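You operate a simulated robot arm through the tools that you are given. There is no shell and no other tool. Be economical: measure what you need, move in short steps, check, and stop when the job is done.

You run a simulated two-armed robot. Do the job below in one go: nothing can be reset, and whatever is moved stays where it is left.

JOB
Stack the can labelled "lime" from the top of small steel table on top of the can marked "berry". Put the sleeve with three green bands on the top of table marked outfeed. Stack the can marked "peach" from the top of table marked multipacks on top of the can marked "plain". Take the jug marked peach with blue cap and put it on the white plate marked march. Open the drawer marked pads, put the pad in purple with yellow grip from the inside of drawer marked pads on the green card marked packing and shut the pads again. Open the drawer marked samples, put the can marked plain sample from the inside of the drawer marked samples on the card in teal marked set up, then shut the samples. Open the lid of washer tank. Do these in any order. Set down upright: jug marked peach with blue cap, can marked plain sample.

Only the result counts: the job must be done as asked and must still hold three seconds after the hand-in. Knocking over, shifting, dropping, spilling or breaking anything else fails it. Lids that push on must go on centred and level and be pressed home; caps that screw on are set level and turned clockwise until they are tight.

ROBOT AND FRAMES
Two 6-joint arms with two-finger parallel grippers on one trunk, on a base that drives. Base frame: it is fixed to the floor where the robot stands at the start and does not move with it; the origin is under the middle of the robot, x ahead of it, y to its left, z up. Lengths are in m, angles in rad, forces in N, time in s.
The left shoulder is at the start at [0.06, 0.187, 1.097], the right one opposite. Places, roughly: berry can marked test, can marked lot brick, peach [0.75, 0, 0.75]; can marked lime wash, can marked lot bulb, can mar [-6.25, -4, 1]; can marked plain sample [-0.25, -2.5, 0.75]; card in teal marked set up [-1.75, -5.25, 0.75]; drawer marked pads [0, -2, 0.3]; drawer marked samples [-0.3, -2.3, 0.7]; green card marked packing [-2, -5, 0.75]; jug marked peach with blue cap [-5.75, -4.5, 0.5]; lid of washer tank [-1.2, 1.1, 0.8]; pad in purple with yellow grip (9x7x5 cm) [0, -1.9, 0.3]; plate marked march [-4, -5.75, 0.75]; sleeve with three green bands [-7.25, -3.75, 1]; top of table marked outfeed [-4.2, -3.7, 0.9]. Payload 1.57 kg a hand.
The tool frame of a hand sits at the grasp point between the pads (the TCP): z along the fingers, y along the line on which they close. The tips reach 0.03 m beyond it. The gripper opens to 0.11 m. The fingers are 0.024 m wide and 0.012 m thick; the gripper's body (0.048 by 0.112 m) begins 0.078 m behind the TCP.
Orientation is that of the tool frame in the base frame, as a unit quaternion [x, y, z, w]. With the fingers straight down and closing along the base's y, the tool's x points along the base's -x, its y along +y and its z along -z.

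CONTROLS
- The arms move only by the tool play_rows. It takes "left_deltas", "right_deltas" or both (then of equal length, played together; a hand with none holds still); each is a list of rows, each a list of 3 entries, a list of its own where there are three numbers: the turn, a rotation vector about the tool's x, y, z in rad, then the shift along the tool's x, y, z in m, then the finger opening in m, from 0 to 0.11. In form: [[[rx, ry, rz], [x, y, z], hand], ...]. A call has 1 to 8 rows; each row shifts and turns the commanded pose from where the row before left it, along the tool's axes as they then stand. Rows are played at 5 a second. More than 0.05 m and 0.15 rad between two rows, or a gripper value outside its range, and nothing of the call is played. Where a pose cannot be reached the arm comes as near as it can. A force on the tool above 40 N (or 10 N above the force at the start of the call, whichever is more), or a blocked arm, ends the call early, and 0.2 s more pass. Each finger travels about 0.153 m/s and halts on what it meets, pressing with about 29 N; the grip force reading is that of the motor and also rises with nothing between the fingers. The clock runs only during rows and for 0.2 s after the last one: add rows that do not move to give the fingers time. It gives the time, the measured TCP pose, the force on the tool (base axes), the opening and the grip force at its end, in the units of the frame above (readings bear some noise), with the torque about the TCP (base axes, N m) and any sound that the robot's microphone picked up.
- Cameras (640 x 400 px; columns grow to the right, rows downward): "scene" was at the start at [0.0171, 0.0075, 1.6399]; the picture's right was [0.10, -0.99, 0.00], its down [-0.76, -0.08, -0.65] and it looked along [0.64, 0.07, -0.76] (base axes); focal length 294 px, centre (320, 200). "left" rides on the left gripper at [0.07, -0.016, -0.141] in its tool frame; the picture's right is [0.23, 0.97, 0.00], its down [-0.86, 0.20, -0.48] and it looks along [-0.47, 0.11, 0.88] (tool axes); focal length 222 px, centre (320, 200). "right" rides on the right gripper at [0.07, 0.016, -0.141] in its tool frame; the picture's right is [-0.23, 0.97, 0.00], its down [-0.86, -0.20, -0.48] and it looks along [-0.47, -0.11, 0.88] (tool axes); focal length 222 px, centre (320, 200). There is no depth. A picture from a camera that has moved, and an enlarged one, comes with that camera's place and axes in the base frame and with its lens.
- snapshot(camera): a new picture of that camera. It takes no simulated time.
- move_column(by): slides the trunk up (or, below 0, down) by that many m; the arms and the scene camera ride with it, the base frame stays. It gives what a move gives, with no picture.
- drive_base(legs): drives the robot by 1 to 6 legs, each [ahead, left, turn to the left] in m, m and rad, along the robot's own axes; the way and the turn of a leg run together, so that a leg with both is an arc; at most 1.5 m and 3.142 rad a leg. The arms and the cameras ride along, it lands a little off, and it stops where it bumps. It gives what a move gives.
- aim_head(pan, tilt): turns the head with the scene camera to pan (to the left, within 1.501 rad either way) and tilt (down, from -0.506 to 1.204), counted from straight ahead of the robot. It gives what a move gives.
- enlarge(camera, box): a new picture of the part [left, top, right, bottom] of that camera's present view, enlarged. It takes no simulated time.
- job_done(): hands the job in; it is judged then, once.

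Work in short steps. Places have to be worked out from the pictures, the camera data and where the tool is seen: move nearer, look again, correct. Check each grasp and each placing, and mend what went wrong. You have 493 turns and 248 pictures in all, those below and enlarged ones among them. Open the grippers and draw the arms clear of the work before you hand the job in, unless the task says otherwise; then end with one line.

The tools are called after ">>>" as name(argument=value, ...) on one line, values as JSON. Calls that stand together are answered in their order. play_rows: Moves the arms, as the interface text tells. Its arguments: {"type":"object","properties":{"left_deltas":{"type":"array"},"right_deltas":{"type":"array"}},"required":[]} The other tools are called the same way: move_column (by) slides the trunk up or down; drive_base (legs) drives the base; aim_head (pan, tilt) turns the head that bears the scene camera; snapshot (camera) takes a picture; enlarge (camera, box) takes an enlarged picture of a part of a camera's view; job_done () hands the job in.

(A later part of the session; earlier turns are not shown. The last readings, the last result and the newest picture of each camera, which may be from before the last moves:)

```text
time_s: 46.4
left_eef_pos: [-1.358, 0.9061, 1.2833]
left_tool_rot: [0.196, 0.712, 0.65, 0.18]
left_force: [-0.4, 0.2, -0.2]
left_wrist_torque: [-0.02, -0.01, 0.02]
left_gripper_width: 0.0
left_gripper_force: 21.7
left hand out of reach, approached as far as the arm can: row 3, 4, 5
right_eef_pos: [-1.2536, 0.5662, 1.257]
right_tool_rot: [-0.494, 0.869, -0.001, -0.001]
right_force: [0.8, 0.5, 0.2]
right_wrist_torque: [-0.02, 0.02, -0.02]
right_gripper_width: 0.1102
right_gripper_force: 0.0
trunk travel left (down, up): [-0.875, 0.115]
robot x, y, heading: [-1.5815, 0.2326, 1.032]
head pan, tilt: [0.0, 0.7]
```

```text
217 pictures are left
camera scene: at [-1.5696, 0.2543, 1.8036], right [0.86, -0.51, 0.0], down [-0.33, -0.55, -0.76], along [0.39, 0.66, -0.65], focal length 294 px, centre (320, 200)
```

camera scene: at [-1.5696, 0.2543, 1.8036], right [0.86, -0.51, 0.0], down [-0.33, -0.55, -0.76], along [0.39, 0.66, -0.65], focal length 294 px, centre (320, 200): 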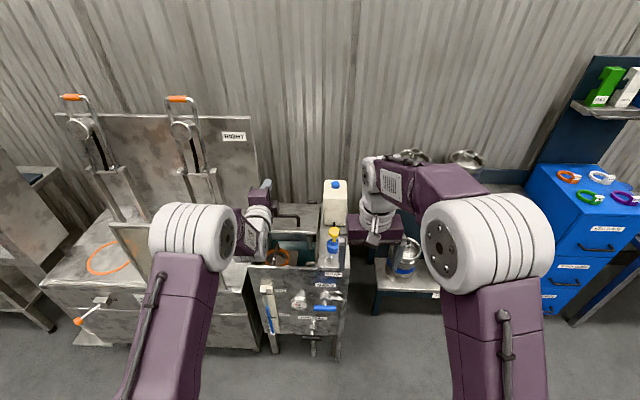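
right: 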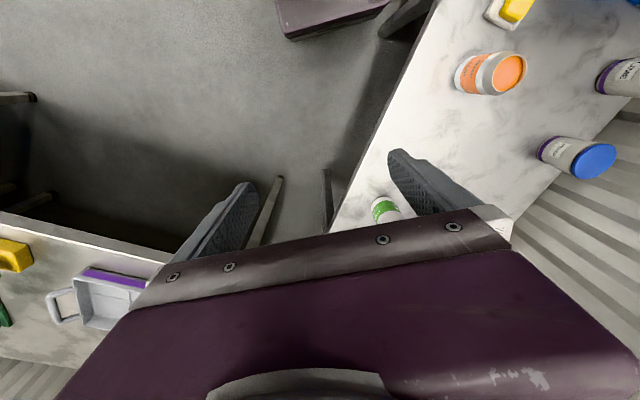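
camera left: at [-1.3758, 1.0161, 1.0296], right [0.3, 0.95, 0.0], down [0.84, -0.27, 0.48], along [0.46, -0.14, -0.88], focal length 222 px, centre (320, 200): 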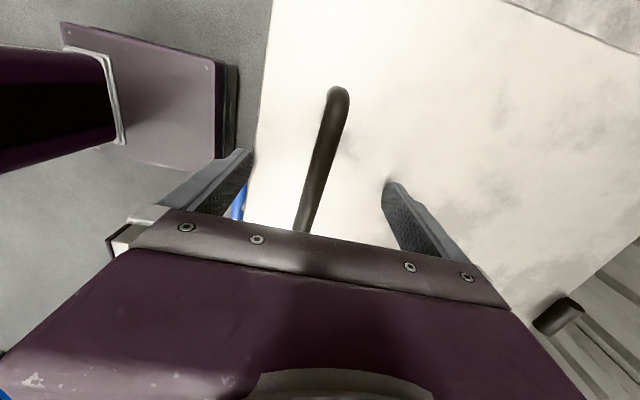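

Fingers are now forward. Lower the trunk so they are below the lid edge, then drive in under it.

>>> move_column(by=-0.33)

>>> snapshot(camera="scene")

>>> snapshot(camera="left")

```text
time_s: 49.6
left_eef_pos: [-1.3585, 0.9038, 0.9561]
left_tool_rot: [0.196, 0.712, 0.649, 0.18]
left_force: [-0.2, 0.0, -0.3]
left_wrist_torque: [-0.01, 0.03, -0.04]
left_gripper_width: 0.0
left_gripper_force: 21.2
right_eef_pos: [-1.2552, 0.5649, 0.9274]
right_tool_rot: [-0.494, 0.869, 0.0, 0.0]
right_force: [0.5, -1.1, 0.3]
right_wrist_torque: [-0.01, -0.01, 0.04]
right_gripper_width: 0.1103
right_gripper_force: 0.1
trunk travel left (down, up): [-0.545, 0.445]
robot x, y, heading: [-1.583, 0.2326, 1.03]
head pan, tilt: [0.0, 0.7]
```

```text
216 pictures are left
camera scene: at [-1.5708, 0.2523, 1.4736], right [0.86, -0.51, 0.0], down [-0.33, -0.55, -0.76], along [0.39, 0.66, -0.64], focal length 294 px, centre (320, 200)
```

scene: 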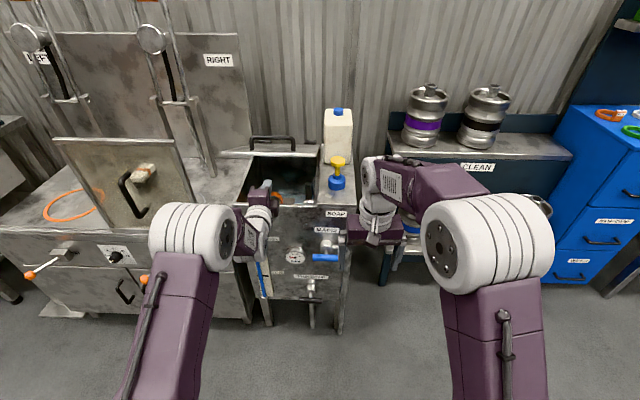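

```text
215 pictures are left
camera left: at [-1.4937, 0.8185, 0.9514], right [-0.15, 0.19, 0.97], down [0.5, -0.83, 0.24], along [0.85, 0.52, 0.03], focal length 222 px, centre (320, 200)
```

left: 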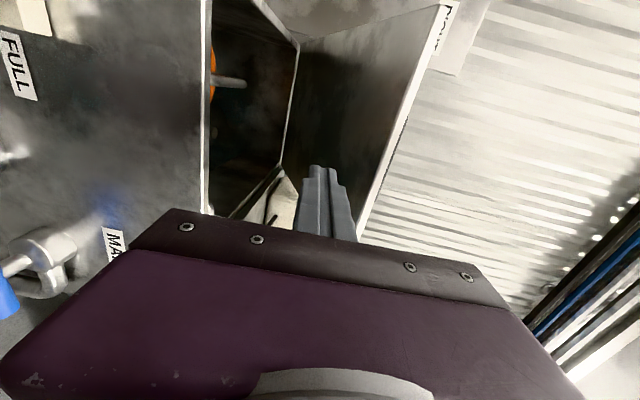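

Fingers line up with the gap under the lid. Drive forward 0.18.

>>> drive_base(legs=[[0.18, 0, 0]])

>>> move_column(by=0.12)

>>> snapshot(camera="scene")

```text
time_s: 51.1
left_eef_pos: [-1.2661, 1.0562, 0.9567]
left_tool_rot: [0.196, 0.711, 0.65, 0.181]
left_force: [-0.1, 0.9, 0.0]
left_wrist_torque: [0.01, -0.03, 0.01]
left_gripper_width: 0.0
left_gripper_force: 21.4
right_eef_pos: [-1.1635, 0.7185, 0.9278]
right_tool_rot: [-0.493, 0.87, 0.001, 0.001]
right_force: [-0.1, 0.5, -0.1]
right_wrist_torque: [-0.01, 0.02, -0.03]
right_gripper_width: 0.1101
right_gripper_force: 0.0
trunk travel left (down, up): [-0.545, 0.445]
robot x, y, heading: [-1.4922, 0.3845, 1.029]
head pan, tilt: [0.0, 0.7]
```

```text
time_s: 52.6
left_eef_pos: [-1.2664, 1.0591, 1.0762]
left_tool_rot: [0.196, 0.711, 0.651, 0.18]
left_force: [-0.1, 0.6, 0.0]
left_wrist_torque: [-0.05, 0.01, -0.01]
left_gripper_width: 0.0
left_gripper_force: 21.5
right_eef_pos: [-1.1618, 0.7182, 1.0479]
right_tool_rot: [-0.493, 0.87, 0.001, 0.0]
right_force: [0.2, 0.5, 0.1]
right_wrist_torque: [-0.05, 0.01, -0.01]
right_gripper_width: 0.1102
right_gripper_force: 0.0
trunk travel left (down, up): [-0.665, 0.325]
robot x, y, heading: [-1.4901, 0.383, 1.034]
head pan, tilt: [0.0, 0.7]
```

```text
214 pictures are left
camera scene: at [-1.4787, 0.4063, 1.5936], right [0.86, -0.51, 0.0], down [-0.33, -0.55, -0.76], along [0.39, 0.66, -0.64], focal length 294 px, centre (320, 200)
```

scene: 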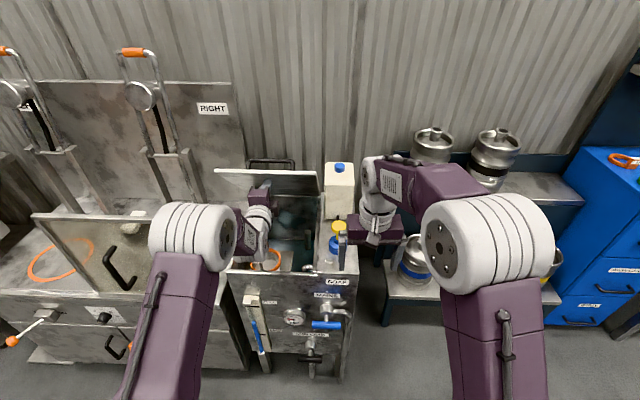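

The lid goes up with the hand. Keep raising, then push forward by extending the arm.

>>> move_column(by=0.14)

>>> play_rows(left_deltas=[[[0, 0, 0], [0, 0, 0.03], 0.0], [[0, 0, 0], [0, 0, 0.03], 0.0], [[0, 0, 0], [0, 0, 0.03], 0.0], [[0, 0, 0], [0, 0, 0.03], 0.0]])

>>> snapshot(camera="scene")

```text
time_s: 54.3
left_eef_pos: [-1.2656, 1.058, 1.216]
left_tool_rot: [0.197, 0.711, 0.65, 0.18]
left_force: [-0.5, 0.4, -0.4]
left_wrist_torque: [0.0, -0.01, 0.0]
left_gripper_width: 0.0
left_gripper_force: 21.8
right_eef_pos: [-1.1619, 0.7194, 1.1877]
right_tool_rot: [-0.493, 0.87, 0.0, 0.0]
right_force: [-0.2, 0.2, 0.3]
right_wrist_torque: [0.01, 0.01, -0.03]
right_gripper_width: 0.11
right_gripper_force: 0.1
trunk travel left (down, up): [-0.805, 0.185]
robot x, y, heading: [-1.4894, 0.3847, 1.032]
head pan, tilt: [0.0, 0.7]
```

```text
time_s: 55.3
left_eef_pos: [-1.2056, 1.1611, 1.2038]
left_tool_rot: [0.197, 0.712, 0.649, 0.181]
left_force: [0.7, -0.4, 0.5]
left_wrist_torque: [-0.04, 0.03, -0.01]
left_gripper_width: 0.0
left_gripper_force: 21.5
right_eef_pos: [-1.1627, 0.7192, 1.1886]
right_tool_rot: [-0.494, 0.87, 0.0, 0.0]
right_force: [-0.1, -0.8, 0.0]
right_wrist_torque: [-0.04, 0.01, 0.0]
right_gripper_width: 0.1098
right_gripper_force: 0.1
trunk travel left (down, up): [-0.805, 0.185]
robot x, y, heading: [-1.492, 0.3864, 1.028]
head pan, tilt: [0.0, 0.7]
```

```text
213 pictures are left
camera scene: at [-1.4784, 0.4072, 1.7336], right [0.86, -0.51, 0.0], down [-0.33, -0.55, -0.76], along [0.39, 0.66, -0.64], focal length 294 px, centre (320, 200)
```

scene: 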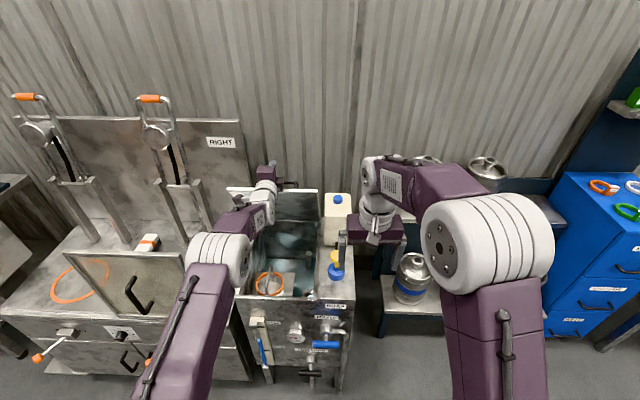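

Zoom in to judge the lid angle.

>>> play_rows(left_deltas=[[[0, 0, 0], [0, 0, 0.03], 0.0], [[0, 0, 0], [0, 0, 0.03], 0.0], [[0, 0, 0], [0, 0, 0.03], 0.0]])

>>> enlarge(camera="scene", box=[200, 130, 360, 290])

>>> snapshot(camera="left")

```text
time_s: 56.1
left_eef_pos: [-1.1877, 1.18, 1.2028]
left_tool_rot: [0.197, 0.712, 0.649, 0.181]
left_force: [-0.4, 0.5, 0.5]
left_wrist_torque: [0.0, -0.01, -0.01]
left_gripper_width: 0.0
left_gripper_force: 21.5
left hand out of reach, approached as far as the arm can: row 1, 2, 3
right_eef_pos: [-1.1624, 0.7174, 1.1881]
right_tool_rot: [-0.493, 0.87, 0.0, 0.0]
right_force: [-0.1, -0.6, 0.7]
right_wrist_torque: [0.03, 0.01, -0.04]
right_gripper_width: 0.1101
right_gripper_force: 0.0
trunk travel left (down, up): [-0.805, 0.185]
robot x, y, heading: [-1.493, 0.3901, 1.033]
head pan, tilt: [0.0, 0.7]
```

```text
2.50 times, centred on (280, 210) of scene
camera zoom: at [-1.4786, 0.4059, 1.7335], right [0.86, -0.51, 0.0], down [-0.33, -0.55, -0.77], along [0.39, 0.66, -0.64], focal length 736 px, centre (420, 175)
```

zoom: 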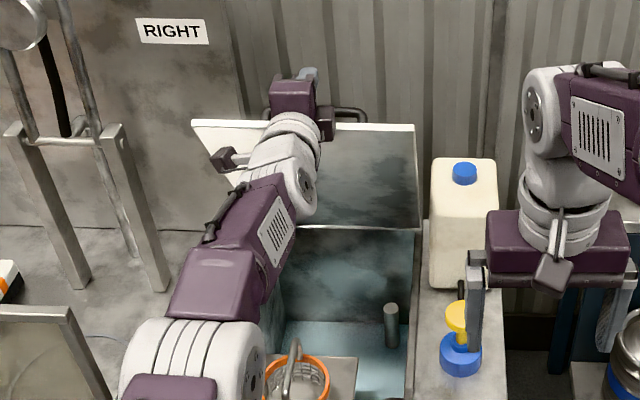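

```text
211 pictures are left
camera left: at [-1.323, 1.0951, 1.1984], right [-0.15, 0.19, 0.97], down [0.5, -0.83, 0.24], along [0.85, 0.52, 0.03], focal length 222 px, centre (320, 200)
```

left: 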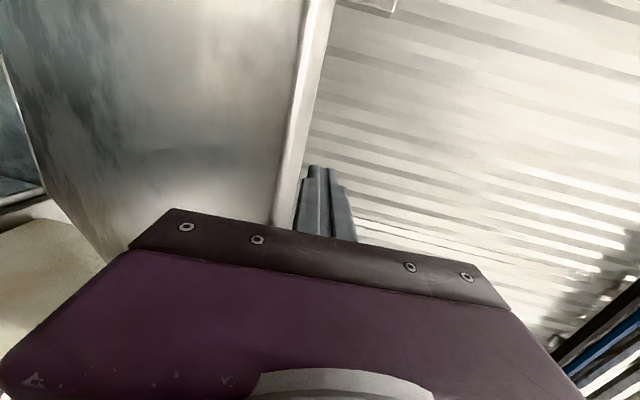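

The fingers slid above the lid edge. Back off, lower a bit, and push forward with the base.

>>> drive_base(legs=[[-0.15, 0, 0]])

>>> move_column(by=-0.07)

>>> drive_base(legs=[[0.22, 0, 0]])

>>> enlarge(camera="scene", box=[200, 130, 360, 290])

```text
time_s: 57.5
left_eef_pos: [-1.2644, 1.0537, 1.2005]
left_tool_rot: [0.196, 0.713, 0.649, 0.181]
left_force: [-0.1, -0.1, -1.0]
left_wrist_torque: [-0.01, -0.01, 0.04]
left_gripper_width: 0.0
left_gripper_force: 21.2
right_eef_pos: [-1.2391, 0.5917, 1.1861]
right_tool_rot: [-0.494, 0.869, 0.0, 0.0]
right_force: [-0.3, 0.0, -0.4]
right_wrist_torque: [-0.02, 0.04, 0.0]
right_gripper_width: 0.11
right_gripper_force: 0.0
trunk travel left (down, up): [-0.805, 0.185]
robot x, y, heading: [-1.5677, 0.2587, 1.034]
head pan, tilt: [0.0, 0.7]
```

```text
time_s: 58.5
left_eef_pos: [-1.2641, 1.0527, 1.132]
left_tool_rot: [0.196, 0.712, 0.65, 0.18]
left_force: [0.4, 0.2, 1.0]
left_wrist_torque: [0.01, 0.0, -0.02]
left_gripper_width: 0.0001
left_gripper_force: 21.0
right_eef_pos: [-1.2396, 0.5903, 1.1178]
right_tool_rot: [-0.494, 0.869, 0.001, -0.001]
right_force: [0.6, 0.2, 0.7]
right_wrist_torque: [0.0, 0.01, 0.0]
right_gripper_width: 0.1099
right_gripper_force: 0.0
trunk travel left (down, up): [-0.735, 0.255]
robot x, y, heading: [-1.565, 0.2598, 1.031]
head pan, tilt: [0.0, 0.7]
```

```text
time_s: 60.2
left_eef_pos: [-1.1527, 1.2413, 1.1332]
left_tool_rot: [0.196, 0.712, 0.65, 0.181]
left_force: [0.1, -0.7, 0.2]
left_wrist_torque: [0.03, 0.03, 0.0]
left_gripper_width: 0.0
left_gripper_force: 21.4
right_eef_pos: [-1.1256, 0.7771, 1.1166]
right_tool_rot: [-0.494, 0.87, -0.001, 0.001]
right_force: [-0.7, 0.3, 0.1]
right_wrist_torque: [-0.01, 0.0, 0.02]
right_gripper_width: 0.1097
right_gripper_force: 0.0
trunk travel left (down, up): [-0.735, 0.255]
robot x, y, heading: [-1.454, 0.4413, 1.031]
head pan, tilt: [0.0, 0.7]
```

```text
2.50 times, centred on (280, 210) of scene
camera zoom: at [-1.4438, 0.4647, 1.6636], right [0.86, -0.51, 0.0], down [-0.33, -0.55, -0.77], along [0.39, 0.66, -0.64], focal length 736 px, centre (420, 175)
```

zoom: 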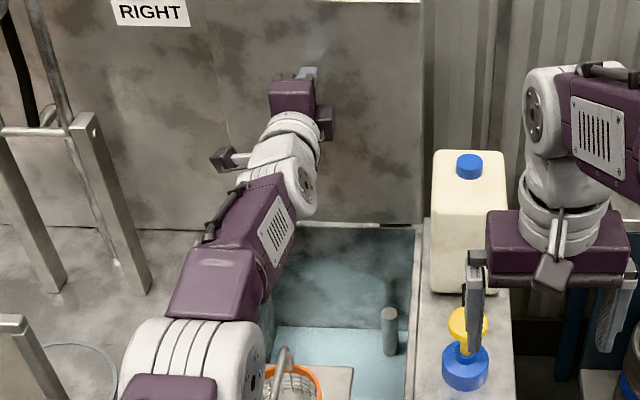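

The lid is about vertical. A little further push, then back away and check.

>>> drive_base(legs=[[0.05, 0, 0]])

>>> drive_base(legs=[[-0.5, 0, 0]])

>>> snapshot(camera="scene")

```text
time_s: 61.3
left_eef_pos: [-1.1276, 1.2826, 1.1316]
left_tool_rot: [0.197, 0.713, 0.648, 0.181]
left_force: [0.6, 0.9, 0.3]
left_wrist_torque: [0.03, 0.01, -0.02]
left_gripper_width: 0.0001
left_gripper_force: 20.7
right_eef_pos: [-1.102, 0.8216, 1.1164]
right_tool_rot: [-0.493, 0.87, -0.001, 0.0]
right_force: [-0.2, -0.8, 0.1]
right_wrist_torque: [0.0, 0.01, 0.0]
right_gripper_width: 0.11
right_gripper_force: 0.0
trunk travel left (down, up): [-0.735, 0.255]
robot x, y, heading: [-1.4324, 0.487, 1.034]
head pan, tilt: [0.0, 0.7]
stopped in leg 1: the force on the tool passed its limit at 228 N (the readings are from after the stop); the commanded pose is now the measured one
```

```text
time_s: 64.2
left_eef_pos: [-1.3841, 0.8508, 1.131]
left_tool_rot: [0.198, 0.713, 0.648, 0.181]
left_force: [-0.4, 0.1, 0.6]
left_wrist_torque: [0.02, 0.0, -0.04]
left_gripper_width: 0.0
left_gripper_force: 21.1
right_eef_pos: [-1.3591, 0.3873, 1.1157]
right_tool_rot: [-0.493, 0.87, 0.001, 0.0]
right_force: [0.0, 0.0, -0.1]
right_wrist_torque: [0.02, 0.02, -0.02]
right_gripper_width: 0.11
right_gripper_force: 0.1
trunk travel left (down, up): [-0.735, 0.255]
robot x, y, heading: [-1.6888, 0.053, 1.032]
head pan, tilt: [0.0, 0.7]
```

```text
209 pictures are left
camera scene: at [-1.6759, 0.0755, 1.6636], right [0.86, -0.51, 0.0], down [-0.33, -0.55, -0.76], along [0.39, 0.66, -0.64], focal length 294 px, centre (320, 200)
```

scene: 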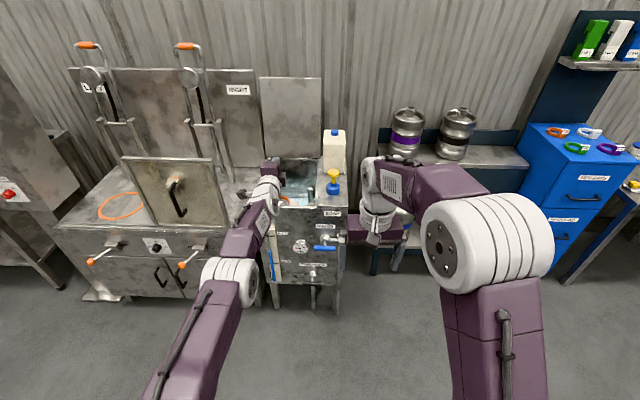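

Washer tank lid is open. Now restore the left hand to pointing down.

>>> play_rows(left_deltas=[[[0.14, 0, 0], [0, 0, -0.03], 0.0], [[0.14, 0, 0], [0, 0, -0.03], 0.0], [[0.14, 0, 0], [0, 0, -0.03], 0.0], [[0.14, 0, 0], [0, 0, -0.03], 0.0], [[0.14, 0, 0], [0, -0.03, 0], 0.0], [[0.14, 0, 0], [0, -0.03, 0], 0.0], [[0.14, 0, 0], [0, -0.03, 0], 0.0], [[0.14, 0, 0], [0, -0.03, 0], 0.0]])

>>> play_rows(left_deltas=[[[0.14, 0, 0], [0, 0, 0], 0.0], [[0.14, 0, 0], [0, 0, 0], 0.0], [[0.1, 0, 0], [0, 0, 0], 0.0], [[0, 0, -0.14], [0, 0, 0], 0.0], [[0, 0, -0.14], [0, 0, 0], 0.0], [[0, 0, -0.14], [0, 0, 0], 0.0], [[0, 0, -0.14], [0, 0, 0], 0.0], [[0, 0, -0.14], [0, 0, 0], 0.0]])

>>> play_rows(left_deltas=[[[0, 0, -0.14], [0, 0, 0], 0.05], [[0, 0, -0.14], [0, 0, 0], 0.08], [[0, 0, -0.14], [0, 0, 0], 0.11], [[0, 0, -0.14], [0, 0, 0], 0.11], [[0, 0, -0.14], [0, 0, 0], 0.11], [[0, 0, -0.14], [0, 0, 0], 0.11], [[0, 0, -0.03], [0, 0, 0], 0.11]])

```text
time_s: 66.0
left_eef_pos: [-1.5456, 0.6103, 1.0046]
left_tool_rot: [0.265, 0.927, 0.245, 0.098]
left_force: [-0.5, 0.4, -0.1]
left_wrist_torque: [0.0, 0.01, 0.03]
left_gripper_width: 0.0
left_gripper_force: 21.2
left hand out of reach, approached as far as the arm can: row 3, 4, 5, 6, 7, 8
right_eef_pos: [-1.3592, 0.3878, 1.1164]
right_tool_rot: [-0.493, 0.87, 0.0, 0.0]
right_force: [-0.3, 0.8, 0.3]
right_wrist_torque: [-0.01, 0.02, -0.02]
right_gripper_width: 0.1098
right_gripper_force: 0.0
trunk travel left (down, up): [-0.735, 0.255]
robot x, y, heading: [-1.6878, 0.0542, 1.031]
head pan, tilt: [0.0, 0.7]
```

```text
time_s: 67.8
left_eef_pos: [-1.5609, 0.6109, 1.0015]
left_tool_rot: [-0.078, 0.997, 0.021, 0.018]
left_force: [0.2, 0.6, 0.0]
left_wrist_torque: [0.0, 0.0, 0.04]
left_gripper_width: 0.0002
left_gripper_force: 21.1
left hand out of reach, approached as far as the arm can: row 1
right_eef_pos: [-1.3599, 0.3868, 1.1169]
right_tool_rot: [-0.493, 0.87, 0.0, 0.0]
right_force: [-0.4, -0.5, 0.1]
right_wrist_torque: [0.01, -0.02, -0.02]
right_gripper_width: 0.1101
right_gripper_force: 0.1
trunk travel left (down, up): [-0.735, 0.255]
robot x, y, heading: [-1.6878, 0.0555, 1.036]
head pan, tilt: [0.0, 0.7]
```

```text
time_s: 69.5
left_eef_pos: [-1.5613, 0.61, 1.0025]
left_tool_rot: [-0.491, 0.871, 0.01, 0.025]
left_force: [0.1, 0.0, -0.5]
left_wrist_torque: [-0.02, -0.01, -0.03]
left_gripper_width: 0.1097
left_gripper_force: 0.0
right_eef_pos: [-1.3602, 0.3864, 1.1162]
right_tool_rot: [-0.493, 0.87, 0.0, 0.0]
right_force: [0.2, 0.1, -0.2]
right_wrist_torque: [0.02, 0.02, 0.02]
right_gripper_width: 0.11
right_gripper_force: 0.1
trunk travel left (down, up): [-0.735, 0.255]
robot x, y, heading: [-1.6933, 0.0532, 1.035]
head pan, tilt: [0.0, 0.7]
```

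Left hand nearly restored. Drive clear to (-0.7, 0.1), turn toward the drawers and approach (-0.93, -1.7).

>>> play_rows(left_deltas=[[[0, 0.054, 0], [0, 0, -0.05], 0.11], [[0, 0, 0], [0, 0, -0.05], 0.11]])

>>> drive_base(legs=[[0.553, -0.83, 0], [0, 0, -1.7]])

>>> aim_head(pan=-0.7, tilt=0.4)

>>> snapshot(camera="scene")

```text
time_s: 70.0
left_eef_pos: [-1.5645, 0.6072, 1.1014]
left_tool_rot: [-0.491, 0.871, -0.001, 0.002]
left_force: [0.5, -0.4, 0.5]
left_wrist_torque: [0.02, -0.01, -0.01]
left_gripper_width: 0.11
left_gripper_force: 0.1
right_eef_pos: [-1.3605, 0.3867, 1.117]
right_tool_rot: [-0.494, 0.87, 0.001, 0.001]
right_force: [-0.2, -0.4, -0.3]
right_wrist_torque: [0.02, 0.01, -0.02]
right_gripper_width: 0.1102
right_gripper_force: 0.2
trunk travel left (down, up): [-0.735, 0.255]
robot x, y, heading: [-1.6885, 0.0529, 1.035]
head pan, tilt: [0.0, 0.7]
```

```text
time_s: 79.4
left_eef_pos: [-0.1608, -0.0918, 1.1012]
left_tool_rot: [0.334, 0.942, -0.002, 0.0]
left_force: [0.7, 0.4, 0.5]
left_wrist_torque: [0.01, 0.01, -0.02]
left_gripper_width: 0.1101
left_gripper_force: 0.0
right_eef_pos: [-0.4061, -0.2643, 1.1164]
right_tool_rot: [0.331, 0.944, 0.0, 0.001]
right_force: [0.1, -0.1, 1.1]
right_wrist_torque: [-0.02, 0.0, -0.01]
right_gripper_width: 0.1098
right_gripper_force: 0.1
trunk travel left (down, up): [-0.735, 0.255]
robot x, y, heading: [-0.6948, 0.1079, -0.674]
head pan, tilt: [0.0, 0.7]
```

```text
time_s: 80.4
left_eef_pos: [-0.1606, -0.0923, 1.1014]
left_tool_rot: [0.334, 0.943, -0.002, 0.0]
left_force: [-0.6, 0.0, 0.0]
left_wrist_torque: [-0.02, 0.01, -0.01]
left_gripper_width: 0.1099
left_gripper_force: 0.0
right_eef_pos: [-0.4074, -0.2637, 1.1164]
right_tool_rot: [0.332, 0.943, 0.001, 0.0]
right_force: [-0.4, 0.4, 0.4]
right_wrist_torque: [-0.01, 0.0, 0.01]
right_gripper_width: 0.11
right_gripper_force: 0.2
trunk travel left (down, up): [-0.735, 0.255]
robot x, y, heading: [-0.6942, 0.1096, -0.672]
head pan, tilt: [-0.7, 0.4]
```

```text
208 pictures are left
camera scene: at [-0.721, 0.0535, 1.6904], right [-0.98, -0.2, 0.0], down [-0.08, 0.38, -0.92], along [0.18, -0.9, -0.39], focal length 294 px, centre (320, 200)
```

scene: 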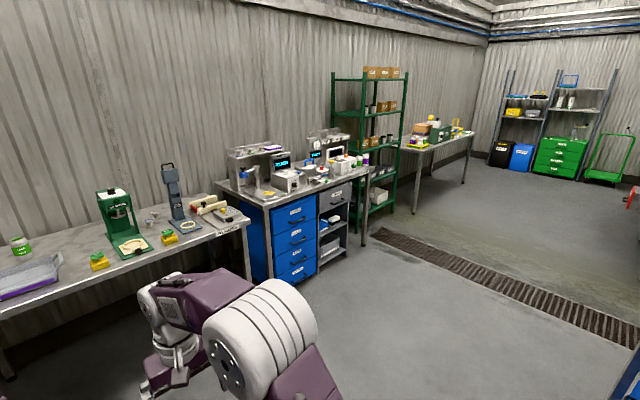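

Path is clear. Drive to stand in front of the blue drawers.

>>> drive_base(legs=[[0.46, -0.79, 0], [0.4, -0.79, 0]])

>>> aim_head(pan=0, tilt=0.6)

>>> snapshot(camera="scene")

```text
time_s: 89.5
left_eef_pos: [-0.4766, -1.8665, 1.1034]
left_tool_rot: [0.336, 0.942, -0.003, 0.0]
left_force: [0.9, 0.2, 0.1]
left_wrist_torque: [-0.01, -0.01, 0.02]
left_gripper_width: 0.1099
left_gripper_force: 0.0
right_eef_pos: [-0.7244, -2.0382, 1.1172]
right_tool_rot: [0.333, 0.943, -0.001, 0.0]
right_force: [0.4, -0.1, 0.7]
right_wrist_torque: [0.0, -0.01, 0.02]
right_gripper_width: 0.1098
right_gripper_force: 0.0
trunk travel left (down, up): [-0.735, 0.255]
robot x, y, heading: [-1.0041, -1.6637, -0.686]
head pan, tilt: [-0.7, 0.4]
```

```text
time_s: 90.6
left_eef_pos: [-0.4778, -1.8669, 1.1019]
left_tool_rot: [0.336, 0.942, -0.002, 0.0]
left_force: [-0.3, -0.7, 0.5]
left_wrist_torque: [0.01, 0.02, 0.01]
left_gripper_width: 0.1102
left_gripper_force: 0.2
right_eef_pos: [-0.7249, -2.0379, 1.1173]
right_tool_rot: [0.334, 0.943, -0.001, 0.001]
right_force: [-0.2, 0.2, 0.5]
right_wrist_torque: [-0.03, 0.03, 0.0]
right_gripper_width: 0.1101
right_gripper_force: 0.1
trunk travel left (down, up): [-0.735, 0.255]
robot x, y, heading: [-1.0055, -1.6627, -0.681]
head pan, tilt: [0.0, 0.6]
```

```text
207 pictures are left
camera scene: at [-0.9864, -1.6829, 1.6722], right [-0.63, -0.78, 0.0], down [-0.44, 0.36, -0.83], along [0.64, -0.52, -0.56], focal length 294 px, centre (320, 200)
```

scene: 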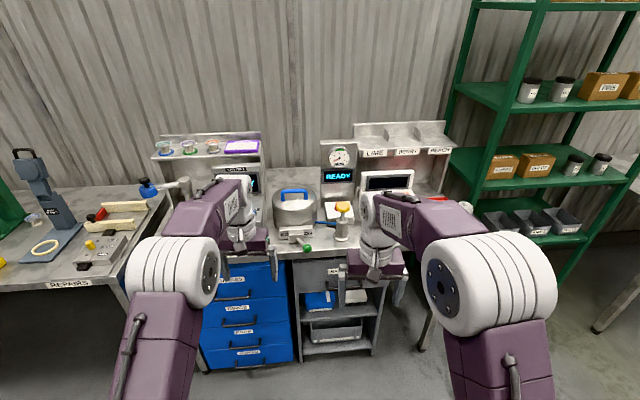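

>>> enlarge(camera="scene", box=[190, 240, 390, 380])

```text
2.86 times, centred on (290, 310) of scene
camera zoom: at [-0.9864, -1.6829, 1.6722], right [-0.63, -0.78, 0.0], down [-0.44, 0.36, -0.83], along [0.64, -0.52, -0.56], focal length 842 px, centre (406, -114)
```

zoom: 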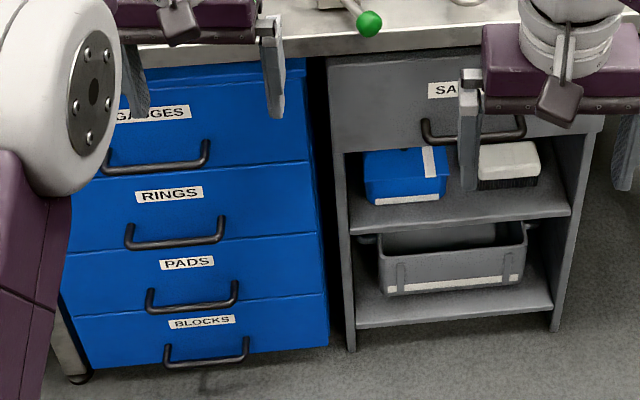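

PADS is the third blue drawer (handle ≈(-0.15,-1.89,0.3)); SAMPLES the top grey drawer (handle ≈(-0.42,-2.26,0.7)). Begin with PADS: back off, shift left, and turn the left hand horizontal.

>>> drive_base(legs=[[-0.3, 0.2, 0.011]])

>>> play_rows(left_deltas=[[[0, 0, 0.14], [0, 0, 0], 0.11], [[0, 0, 0.14], [0, 0, 0], 0.11], [[0, 0, 0.14], [0, 0, 0], 0.11], [[0, 0, 0.14], [0, 0, 0], 0.11], [[0, 0, 0.14], [0, 0, 0], 0.11], [[0, 0, 0.14], [0, 0, 0], 0.11], [[0, 0, 0.14], [0, 0, 0], 0.11], [[0, 0, 0.14], [0, 0, 0], 0.11]])

>>> play_rows(left_deltas=[[[0, 0, 0.15], [-0.02, 0, 0], 0.11], [[0, 0, 0.15], [-0.02, 0, 0], 0.11], [[0, 0, 0.15], [-0.02, 0, 0], 0.11], [[-0.14, 0, 0], [0, 0.03, 0], 0.11], [[-0.14, 0, 0], [0, 0.03, 0], 0.11], [[-0.14, 0, 0], [0, 0.03, 0], 0.11], [[-0.14, 0, 0], [0, 0.03, 0], 0.11], [[-0.14, 0, 0], [0, 0.03, 0], 0.11]])

>>> play_rows(left_deltas=[[[-0.14, 0, 0], [0, 0, 0.03], 0.11], [[-0.14, 0, 0], [0, 0, 0.03], 0.11], [[-0.14, 0, 0], [0, 0, 0.03], 0.11], [[-0.14, 0, 0], [0, 0, 0.0], 0.11], [[-0.14, 0, 0], [0, 0, 0], 0.11], [[-0.14, 0, 0], [0, 0, 0], 0.11], [[-0.03, 0, 0], [0, 0, 0], 0.11]])

```text
time_s: 92.9
left_eef_pos: [-0.5817, -1.5213, 1.1025]
left_tool_rot: [0.332, 0.943, -0.002, 0.0]
left_force: [0.1, 0.0, 0.3]
left_wrist_torque: [-0.01, 0.04, 0.02]
left_gripper_width: 0.1102
left_gripper_force: 0.1
right_eef_pos: [-0.8279, -1.6949, 1.1168]
right_tool_rot: [0.328, 0.945, 0.001, 0.0]
right_force: [-0.7, 0.8, 0.1]
right_wrist_torque: [0.02, -0.02, 0.02]
right_gripper_width: 0.1099
right_gripper_force: 0.1
trunk travel left (down, up): [-0.735, 0.255]
robot x, y, heading: [-1.1165, -1.3206, -0.669]
head pan, tilt: [0.0, 0.6]
```

```text
time_s: 94.7
left_eef_pos: [-0.5811, -1.5208, 1.1013]
left_tool_rot: [0.783, 0.622, -0.002, 0.0]
left_force: [-0.2, -0.7, 0.5]
left_wrist_torque: [-0.03, 0.01, -0.03]
left_gripper_width: 0.11
left_gripper_force: 0.1
right_eef_pos: [-0.8275, -1.694, 1.1183]
right_tool_rot: [0.329, 0.944, 0.001, 0.0]
right_force: [-0.2, -0.3, 0.4]
right_wrist_torque: [0.0, -0.03, -0.01]
right_gripper_width: 0.11
right_gripper_force: 0.1
trunk travel left (down, up): [-0.735, 0.255]
robot x, y, heading: [-1.1132, -1.323, -0.671]
head pan, tilt: [0.0, 0.6]
```

```text
time_s: 96.5
left_eef_pos: [-0.4923, -1.6631, 1.1424]
left_tool_rot: [0.846, 0.406, 0.148, 0.311]
left_force: [-0.3, 0.2, 0.0]
left_wrist_torque: [0.0, 0.0, -0.01]
left_gripper_width: 0.1101
left_gripper_force: 0.0
right_eef_pos: [-0.8278, -1.694, 1.1176]
right_tool_rot: [0.329, 0.944, 0.0, 0.0]
right_force: [-0.5, -0.2, 0.4]
right_wrist_torque: [-0.02, 0.0, 0.01]
right_gripper_width: 0.1101
right_gripper_force: 0.0
trunk travel left (down, up): [-0.735, 0.255]
robot x, y, heading: [-1.1147, -1.322, -0.668]
head pan, tilt: [0.0, 0.6]
```

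```text
time_s: 98.1
left_eef_pos: [-0.4452, -1.6781, 1.0929]
left_tool_rot: [0.685, 0.342, 0.31, 0.564]
left_force: [-0.2, 1.2, -0.1]
left_wrist_torque: [0.01, 0.02, 0.02]
left_gripper_width: 0.1098
left_gripper_force: 0.1
left hand out of reach, approached as far as the arm can: row 2, 3, 4
right_eef_pos: [-0.8278, -1.6932, 1.1176]
right_tool_rot: [0.329, 0.944, 0.0, 0.0]
right_force: [0.4, -0.3, -0.9]
right_wrist_torque: [-0.01, 0.02, 0.02]
right_gripper_width: 0.1104
right_gripper_force: 0.1
trunk travel left (down, up): [-0.735, 0.255]
robot x, y, heading: [-1.1141, -1.3246, -0.672]
head pan, tilt: [0.0, 0.6]
```

Left fingers now point at the drawers. Lower the trunk and look.

>>> move_column(by=-0.7)

>>> snapshot(camera="scene")

>>> snapshot(camera="left")

```text
refused: -0.7 is not a number from -0.4 to 0.4
```

```text
205 pictures are left
camera scene: at [-1.0924, -1.3412, 1.6722], right [-0.62, -0.78, 0.0], down [-0.44, 0.35, -0.83], along [0.65, -0.51, -0.56], focal length 294 px, centre (320, 200)
```

scene: 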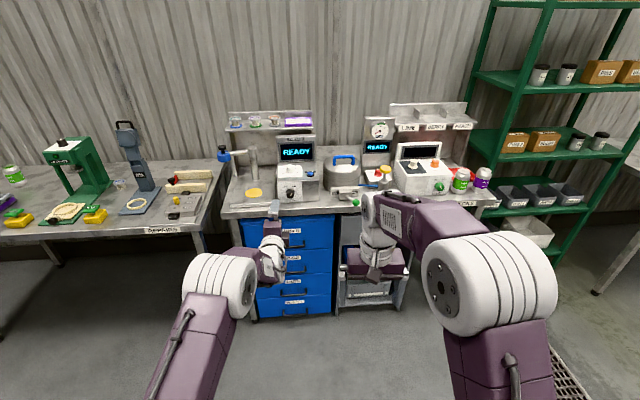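

```text
204 pictures are left
camera left: at [-0.5228, -1.5394, 1.104], right [0.25, 0.06, 0.97], down [-0.85, -0.46, 0.25], along [0.46, -0.89, -0.06], focal length 222 px, centre (320, 200)
```

left: 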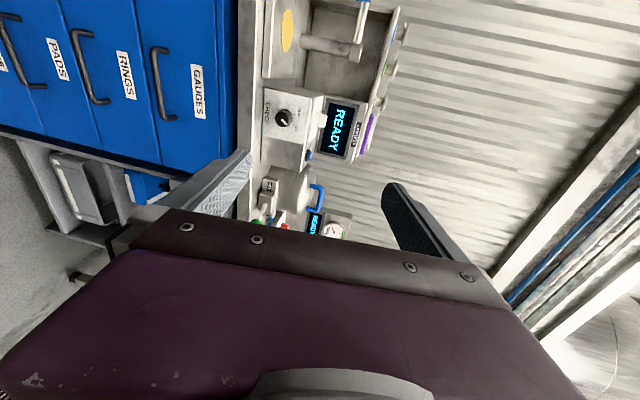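

>>> move_column(by=-0.4)

>>> move_column(by=-0.3)

>>> aim_head(pan=0.1, tilt=0.5)

>>> snapshot(camera="scene")

>>> snapshot(camera="left")

```text
time_s: 101.9
left_eef_pos: [-0.4447, -1.6773, 0.6928]
left_tool_rot: [0.685, 0.343, 0.309, 0.564]
left_force: [-0.3, 0.7, -0.1]
left_wrist_torque: [0.03, 0.02, 0.01]
left_gripper_width: 0.1101
left_gripper_force: 0.0
right_eef_pos: [-0.8283, -1.6934, 0.7169]
right_tool_rot: [0.329, 0.944, 0.0, -0.001]
right_force: [0.2, -0.1, -0.5]
right_wrist_torque: [0.0, -0.02, -0.02]
right_gripper_width: 0.1101
right_gripper_force: 0.1
trunk travel left (down, up): [-0.335, 0.655]
robot x, y, heading: [-1.1137, -1.3229, -0.673]
head pan, tilt: [0.0, 0.6]
```

```text
time_s: 104.9
left_eef_pos: [-0.4444, -1.6783, 0.3935]
left_tool_rot: [0.685, 0.342, 0.309, 0.564]
left_force: [-0.3, 0.1, 0.0]
left_wrist_torque: [0.03, 0.0, 0.0]
left_gripper_width: 0.1099
left_gripper_force: 0.1
right_eef_pos: [-0.8283, -1.6934, 0.4176]
right_tool_rot: [0.328, 0.945, 0.0, -0.001]
right_force: [1.1, 0.1, 0.5]
right_wrist_torque: [0.02, 0.01, 0.02]
right_gripper_width: 0.1102
right_gripper_force: 0.0
trunk travel left (down, up): [-0.035, 0.955]
robot x, y, heading: [-1.1165, -1.3213, -0.669]
head pan, tilt: [0.0, 0.6]
```

```text
time_s: 105.6
left_eef_pos: [-0.4438, -1.6786, 0.3921]
left_tool_rot: [0.685, 0.343, 0.309, 0.564]
left_force: [0.3, 0.2, -0.7]
left_wrist_torque: [-0.02, -0.02, 0.03]
left_gripper_width: 0.1099
left_gripper_force: 0.1
right_eef_pos: [-0.8276, -1.6941, 0.417]
right_tool_rot: [0.329, 0.944, 0.001, -0.001]
right_force: [0.5, 0.0, 0.5]
right_wrist_torque: [-0.02, -0.03, 0.0]
right_gripper_width: 0.1099
right_gripper_force: 0.1
trunk travel left (down, up): [-0.035, 0.955]
robot x, y, heading: [-1.1136, -1.3213, -0.67]
head pan, tilt: [0.099, 0.499]
```

```text
203 pictures are left
camera scene: at [-1.0852, -1.3355, 0.9813], right [-0.54, -0.84, 0.0], down [-0.4, 0.26, -0.88], along [0.74, -0.47, -0.48], focal length 294 px, centre (320, 200)
```

scene: 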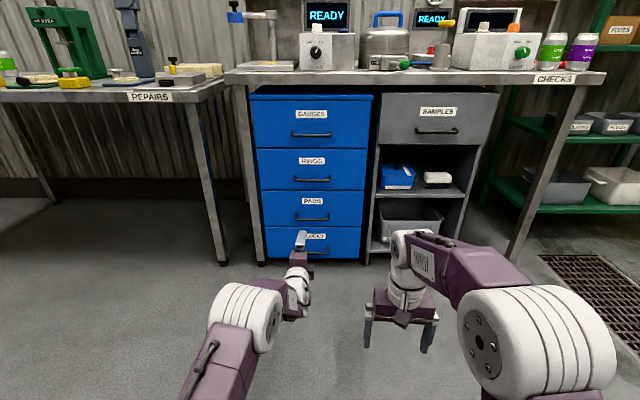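

```text
202 pictures are left
camera left: at [-0.5228, -1.5393, 0.4041], right [0.25, 0.06, 0.97], down [-0.85, -0.46, 0.25], along [0.46, -0.89, -0.06], focal length 222 px, centre (320, 200)
```

left: 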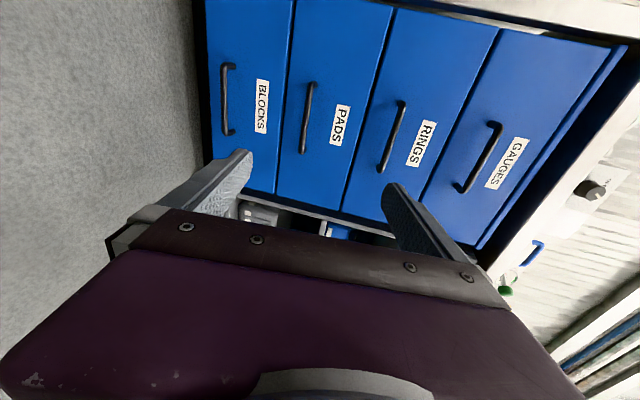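

Handle triangulated at (-0.166, -1.878, 0.311). Lower the hand 8 cm and drive ahead ~0.28 to just before it.

>>> play_rows(left_deltas=[[[0, 0, 0], [0, -0.04, 0], 0.11], [[0, 0, 0], [0, -0.04, 0], 0.11]])

>>> drive_base(legs=[[0.27, 0.016, 0.0]])

>>> snapshot(camera="left")

>>> enlarge(camera="scene", box=[220, 180, 400, 320])

```text
time_s: 106.2
left_eef_pos: [-0.4528, -1.668, 0.314]
left_tool_rot: [0.684, 0.345, 0.311, 0.562]
left_force: [-0.9, 0.1, -0.4]
left_wrist_torque: [0.0, 0.01, -0.01]
left_gripper_width: 0.1098
left_gripper_force: 0.1
right_eef_pos: [-0.8286, -1.6928, 0.4173]
right_tool_rot: [0.329, 0.944, -0.001, -0.001]
right_force: [0.1, -0.3, 0.1]
right_wrist_torque: [-0.01, -0.05, 0.02]
right_gripper_width: 0.11
right_gripper_force: 0.1
trunk travel left (down, up): [-0.035, 0.955]
robot x, y, heading: [-1.1129, -1.3201, -0.67]
head pan, tilt: [0.099, 0.499]
```

```text
time_s: 108.1
left_eef_pos: [-0.2346, -1.8241, 0.3149]
left_tool_rot: [0.684, 0.344, 0.311, 0.563]
left_force: [0.3, -0.9, -0.8]
left_wrist_torque: [-0.02, 0.03, 0.02]
left_gripper_width: 0.11
left_gripper_force: 0.0
right_eef_pos: [-0.6082, -1.8485, 0.4164]
right_tool_rot: [0.329, 0.944, 0.001, 0.0]
right_force: [-0.1, -0.2, 1.4]
right_wrist_torque: [-0.02, 0.04, 0.02]
right_gripper_width: 0.1098
right_gripper_force: 0.1
trunk travel left (down, up): [-0.035, 0.955]
robot x, y, heading: [-0.8925, -1.4782, -0.674]
head pan, tilt: [0.099, 0.499]
```

```text
201 pictures are left
camera left: at [-0.3132, -1.686, 0.3256], right [0.25, 0.06, 0.97], down [-0.85, -0.46, 0.25], along [0.46, -0.89, -0.06], focal length 222 px, centre (320, 200)
```

left: 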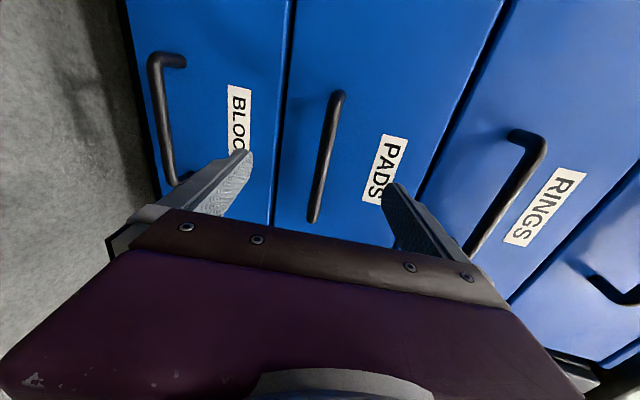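

```text
2.86 times, centred on (310, 250) of scene
camera zoom: at [-0.8649, -1.4899, 0.9813], right [-0.54, -0.84, 0.0], down [-0.4, 0.26, -0.88], along [0.74, -0.48, -0.48], focal length 842 px, centre (349, 57)
```

zoom: 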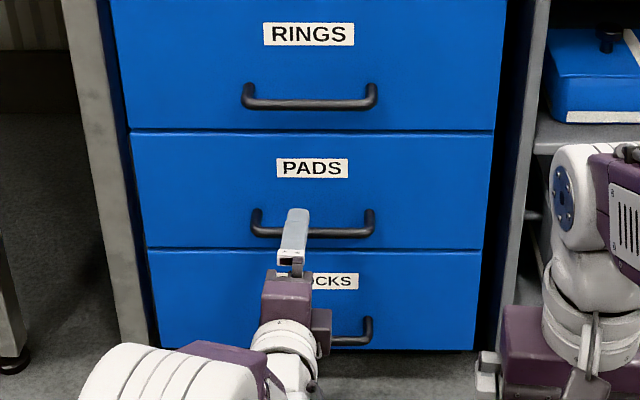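

Aligned; drive 7.5 cm in and close on the bar.

>>> drive_base(legs=[[0.078, 0.0, 0.0]])

>>> play_rows(left_deltas=[[[0, 0, 0], [0, -0.006, 0], 0.11], [[0, 0, 0], [0, 0, 0], 0.0], [[0, 0, 0], [0, 0, 0], 0.0], [[0, 0, 0], [0, 0, 0], 0.0], [[0, 0, 0], [0, 0, 0], 0.0]])

```text
time_s: 109.1
left_eef_pos: [-0.1728, -1.8737, 0.3138]
left_tool_rot: [0.685, 0.344, 0.31, 0.562]
left_force: [-0.5, 1.0, 0.1]
left_wrist_torque: [-0.03, 0.03, 0.03]
left_gripper_width: 0.11
left_gripper_force: 0.0
right_eef_pos: [-0.5463, -1.8965, 0.4171]
right_tool_rot: [0.33, 0.944, 0.0, 0.0]
right_force: [0.4, -0.8, 0.8]
right_wrist_torque: [0.0, 0.0, 0.0]
right_gripper_width: 0.11
right_gripper_force: 0.0
trunk travel left (down, up): [-0.035, 0.955]
robot x, y, heading: [-0.8334, -1.5259, -0.671]
head pan, tilt: [0.099, 0.499]
```

```text
time_s: 110.3
left_eef_pos: [-0.1736, -1.8726, 0.3054]
left_tool_rot: [0.687, 0.345, 0.309, 0.56]
left_force: [-6.8, 3.2, -11.9]
left_wrist_torque: [-0.54, 0.52, 0.2]
left_gripper_width: 0.0148
left_gripper_force: 30.9
right_eef_pos: [-0.547, -1.8967, 0.4163]
right_tool_rot: [0.33, 0.944, 0.0, -0.001]
right_force: [-0.5, 0.0, -0.3]
right_wrist_torque: [0.01, 0.02, -0.01]
right_gripper_width: 0.1099
right_gripper_force: 0.0
trunk travel left (down, up): [-0.035, 0.955]
robot x, y, heading: [-0.8328, -1.5242, -0.669]
head pan, tilt: [0.099, 0.499]
```

Handle gripped (14.8 mm). Pull by driving back.

>>> drive_base(legs=[[-0.12, 0, 0]])

>>> drive_base(legs=[[-0.18, 0, 0]])

>>> snapshot(camera="scene")

```text
time_s: 111.6
left_eef_pos: [-0.2713, -1.8002, 0.3055]
left_tool_rot: [0.688, 0.342, 0.308, 0.561]
left_force: [-17.1, -24.2, -18.3]
left_wrist_torque: [-0.71, 0.6, -0.12]
left_gripper_width: 0.0148
left_gripper_force: 30.7
right_eef_pos: [-0.6421, -1.8229, 0.4164]
right_tool_rot: [0.331, 0.944, 0.0, -0.002]
right_force: [0.2, 0.3, -0.4]
right_wrist_torque: [0.0, -0.01, 0.01]
right_gripper_width: 0.11
right_gripper_force: 0.0
trunk travel left (down, up): [-0.035, 0.955]
robot x, y, heading: [-0.928, -1.4493, -0.673]
head pan, tilt: [0.099, 0.499]
```

```text
time_s: 113.1
left_eef_pos: [-0.4116, -1.6901, 0.3053]
left_tool_rot: [0.688, 0.341, 0.307, 0.562]
left_force: [-16.4, -23.6, -12.4]
left_wrist_torque: [-0.62, 0.55, -0.24]
left_gripper_width: 0.0147
left_gripper_force: 31.0
right_eef_pos: [-0.7814, -1.7111, 0.4149]
right_tool_rot: [0.331, 0.944, 0.0, -0.001]
right_force: [-0.6, -0.3, -0.2]
right_wrist_torque: [0.02, -0.02, 0.02]
right_gripper_width: 0.1102
right_gripper_force: 0.1
trunk travel left (down, up): [-0.035, 0.955]
robot x, y, heading: [-1.068, -1.3425, -0.67]
head pan, tilt: [0.099, 0.499]
```

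```text
199 pictures are left
camera scene: at [-1.0373, -1.3534, 0.9812], right [-0.54, -0.84, 0.0], down [-0.4, 0.26, -0.88], along [0.74, -0.48, -0.48], focal length 294 px, centre (320, 200)
```

scene: 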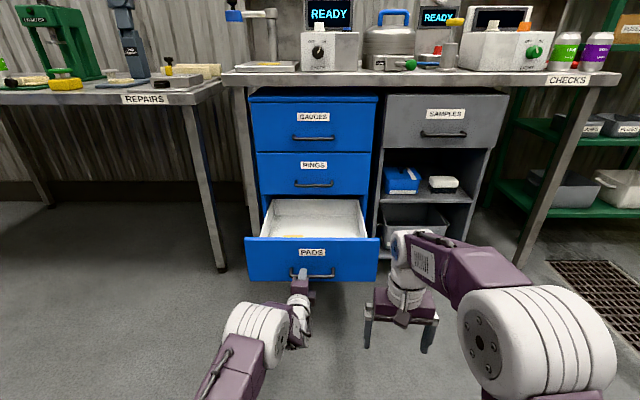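

Drawer is out 0.30 m. Release, back off a little, and look inside from above.

>>> play_rows(left_deltas=[[[0, 0, 0], [0, 0, 0], 0.06], [[0, 0, 0], [0, 0, 0], 0.11], [[0, 0, 0], [0, 0, 0], 0.11]])

>>> drive_base(legs=[[-0.12, 0, 0]])

>>> move_column(by=0.4)

>>> aim_head(pan=0.15, tilt=0.8)

>>> snapshot(camera="scene")

```text
time_s: 113.9
left_eef_pos: [-0.4125, -1.6909, 0.3083]
left_tool_rot: [0.688, 0.341, 0.308, 0.562]
left_force: [-0.7, 0.2, 0.4]
left_wrist_torque: [0.02, 0.05, -0.01]
left_gripper_width: 0.1101
left_gripper_force: 0.1
right_eef_pos: [-0.7819, -1.7095, 0.4172]
right_tool_rot: [0.331, 0.944, -0.001, 0.0]
right_force: [0.2, -0.1, 0.8]
right_wrist_torque: [0.0, -0.03, 0.01]
right_gripper_width: 0.1101
right_gripper_force: 0.1
trunk travel left (down, up): [-0.035, 0.955]
robot x, y, heading: [-1.0666, -1.3397, -0.674]
head pan, tilt: [0.099, 0.499]
```

```text
time_s: 115.1
left_eef_pos: [-0.5061, -1.6145, 0.3072]
left_tool_rot: [0.689, 0.34, 0.307, 0.562]
left_force: [0.6, 0.3, -0.5]
left_wrist_torque: [0.01, 0.0, -0.01]
left_gripper_width: 0.1102
left_gripper_force: 0.1
right_eef_pos: [-0.8758, -1.6358, 0.4162]
right_tool_rot: [0.329, 0.944, -0.001, 0.0]
right_force: [1.0, -0.4, 0.6]
right_wrist_torque: [0.01, 0.0, -0.02]
right_gripper_width: 0.1101
right_gripper_force: 0.1
trunk travel left (down, up): [-0.035, 0.955]
robot x, y, heading: [-1.1609, -1.2658, -0.674]
head pan, tilt: [0.099, 0.499]
```

```text
time_s: 119.0
left_eef_pos: [-0.5056, -1.6162, 0.7067]
left_tool_rot: [0.688, 0.341, 0.307, 0.562]
left_force: [0.5, 0.3, -0.8]
left_wrist_torque: [0.0, -0.01, 0.0]
left_gripper_width: 0.1099
left_gripper_force: 0.0
right_eef_pos: [-0.8766, -1.6356, 0.8165]
right_tool_rot: [0.329, 0.944, -0.001, -0.001]
right_force: [-0.2, -0.1, 0.0]
right_wrist_torque: [0.01, -0.01, -0.03]
right_gripper_width: 0.11
right_gripper_force: 0.2
trunk travel left (down, up): [-0.435, 0.555]
robot x, y, heading: [-1.1625, -1.2629, -0.671]
head pan, tilt: [0.099, 0.499]
```

```text
time_s: 119.8
left_eef_pos: [-0.5064, -1.6137, 0.707]
left_tool_rot: [0.688, 0.34, 0.308, 0.562]
left_force: [-0.4, 0.1, -0.4]
left_wrist_torque: [-0.01, 0.01, -0.03]
left_gripper_width: 0.1102
left_gripper_force: 0.0
right_eef_pos: [-0.8773, -1.636, 0.8177]
right_tool_rot: [0.33, 0.944, -0.001, 0.0]
right_force: [-0.4, -0.3, -0.7]
right_wrist_torque: [-0.01, 0.01, -0.02]
right_gripper_width: 0.1102
right_gripper_force: 0.0
trunk travel left (down, up): [-0.435, 0.555]
robot x, y, heading: [-1.1623, -1.2657, -0.668]
head pan, tilt: [0.15, 0.799]
```

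```text
198 pictures are left
camera scene: at [-1.1391, -1.2678, 1.3554], right [-0.5, -0.87, 0.0], down [-0.62, 0.36, -0.7], along [0.6, -0.35, -0.72], focal length 294 px, centre (320, 200)
```

scene: 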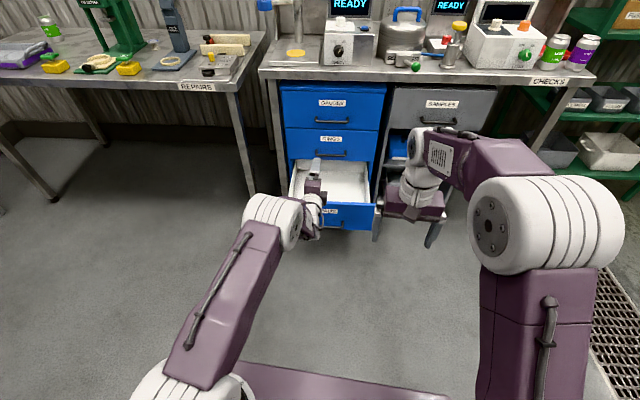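

I'll retract the left hand to pointing down so it's out of the way, then bring the right hand over the drawer.

>>> play_rows(left_deltas=[[[0.14, 0, 0], [0, 0, -0.02], 0.0], [[0.14, 0, 0], [0, 0, -0.02], 0.0], [[0.14, 0, 0], [0, 0, -0.03], 0.0], [[0.14, 0, 0], [0, 0, -0.03], 0.0], [[0.14, 0, 0], [0, 0, 0], 0.0], [[0.14, 0, 0], [0, 0, 0], 0.0], [[0.14, 0, 0], [0, 0, 0], 0.0], [[0.14, 0, 0], [0, 0, 0], 0.0]])

>>> play_rows(left_deltas=[[[0.14, 0, 0], [0, -0.03, 0], 0.0], [[0.12, 0, 0], [0, -0.03, 0], 0.0], [[0, 0, 0], [0, -0.03, 0], 0.0], [[0, 0, 0], [0, -0.03, 0], 0.0]])

>>> snapshot(camera="scene")

```text
time_s: 121.5
left_eef_pos: [-0.5706, -1.5549, 0.7492]
left_tool_rot: [0.862, 0.457, 0.137, 0.172]
left_force: [-0.5, -0.2, 0.1]
left_wrist_torque: [-0.01, -0.01, 0.01]
left_gripper_width: 0.0001
left_gripper_force: 21.1
left hand out of reach, approached as far as the arm can: row 5, 6
right_eef_pos: [-0.8747, -1.6364, 0.8166]
right_tool_rot: [0.33, 0.944, 0.0, -0.001]
right_force: [-1.1, 0.2, 0.5]
right_wrist_torque: [0.02, 0.02, 0.04]
right_gripper_width: 0.11
right_gripper_force: 0.0
trunk travel left (down, up): [-0.435, 0.555]
robot x, y, heading: [-1.1606, -1.2639, -0.667]
head pan, tilt: [0.15, 0.799]
```

```text
time_s: 122.5
left_eef_pos: [-0.6656, -1.4886, 0.7174]
left_tool_rot: [0.877, 0.471, 0.078, 0.06]
left_force: [0.1, -0.8, 0.5]
left_wrist_torque: [-0.04, -0.02, 0.0]
left_gripper_width: 0.0
left_gripper_force: 21.5
right_eef_pos: [-0.8761, -1.6354, 0.816]
right_tool_rot: [0.33, 0.944, 0.0, 0.0]
right_force: [-0.6, -0.6, 0.1]
right_wrist_torque: [-0.02, -0.02, -0.02]
right_gripper_width: 0.1101
right_gripper_force: 0.1
trunk travel left (down, up): [-0.435, 0.555]
robot x, y, heading: [-1.1614, -1.2625, -0.669]
head pan, tilt: [0.15, 0.799]
```

```text
197 pictures are left
camera scene: at [-1.1396, -1.2674, 1.3553], right [-0.5, -0.87, 0.0], down [-0.62, 0.36, -0.7], along [0.6, -0.35, -0.72], focal length 294 px, centre (320, 200)
```

scene: 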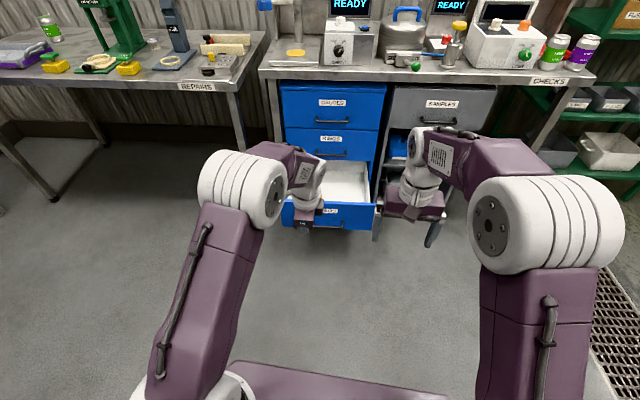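

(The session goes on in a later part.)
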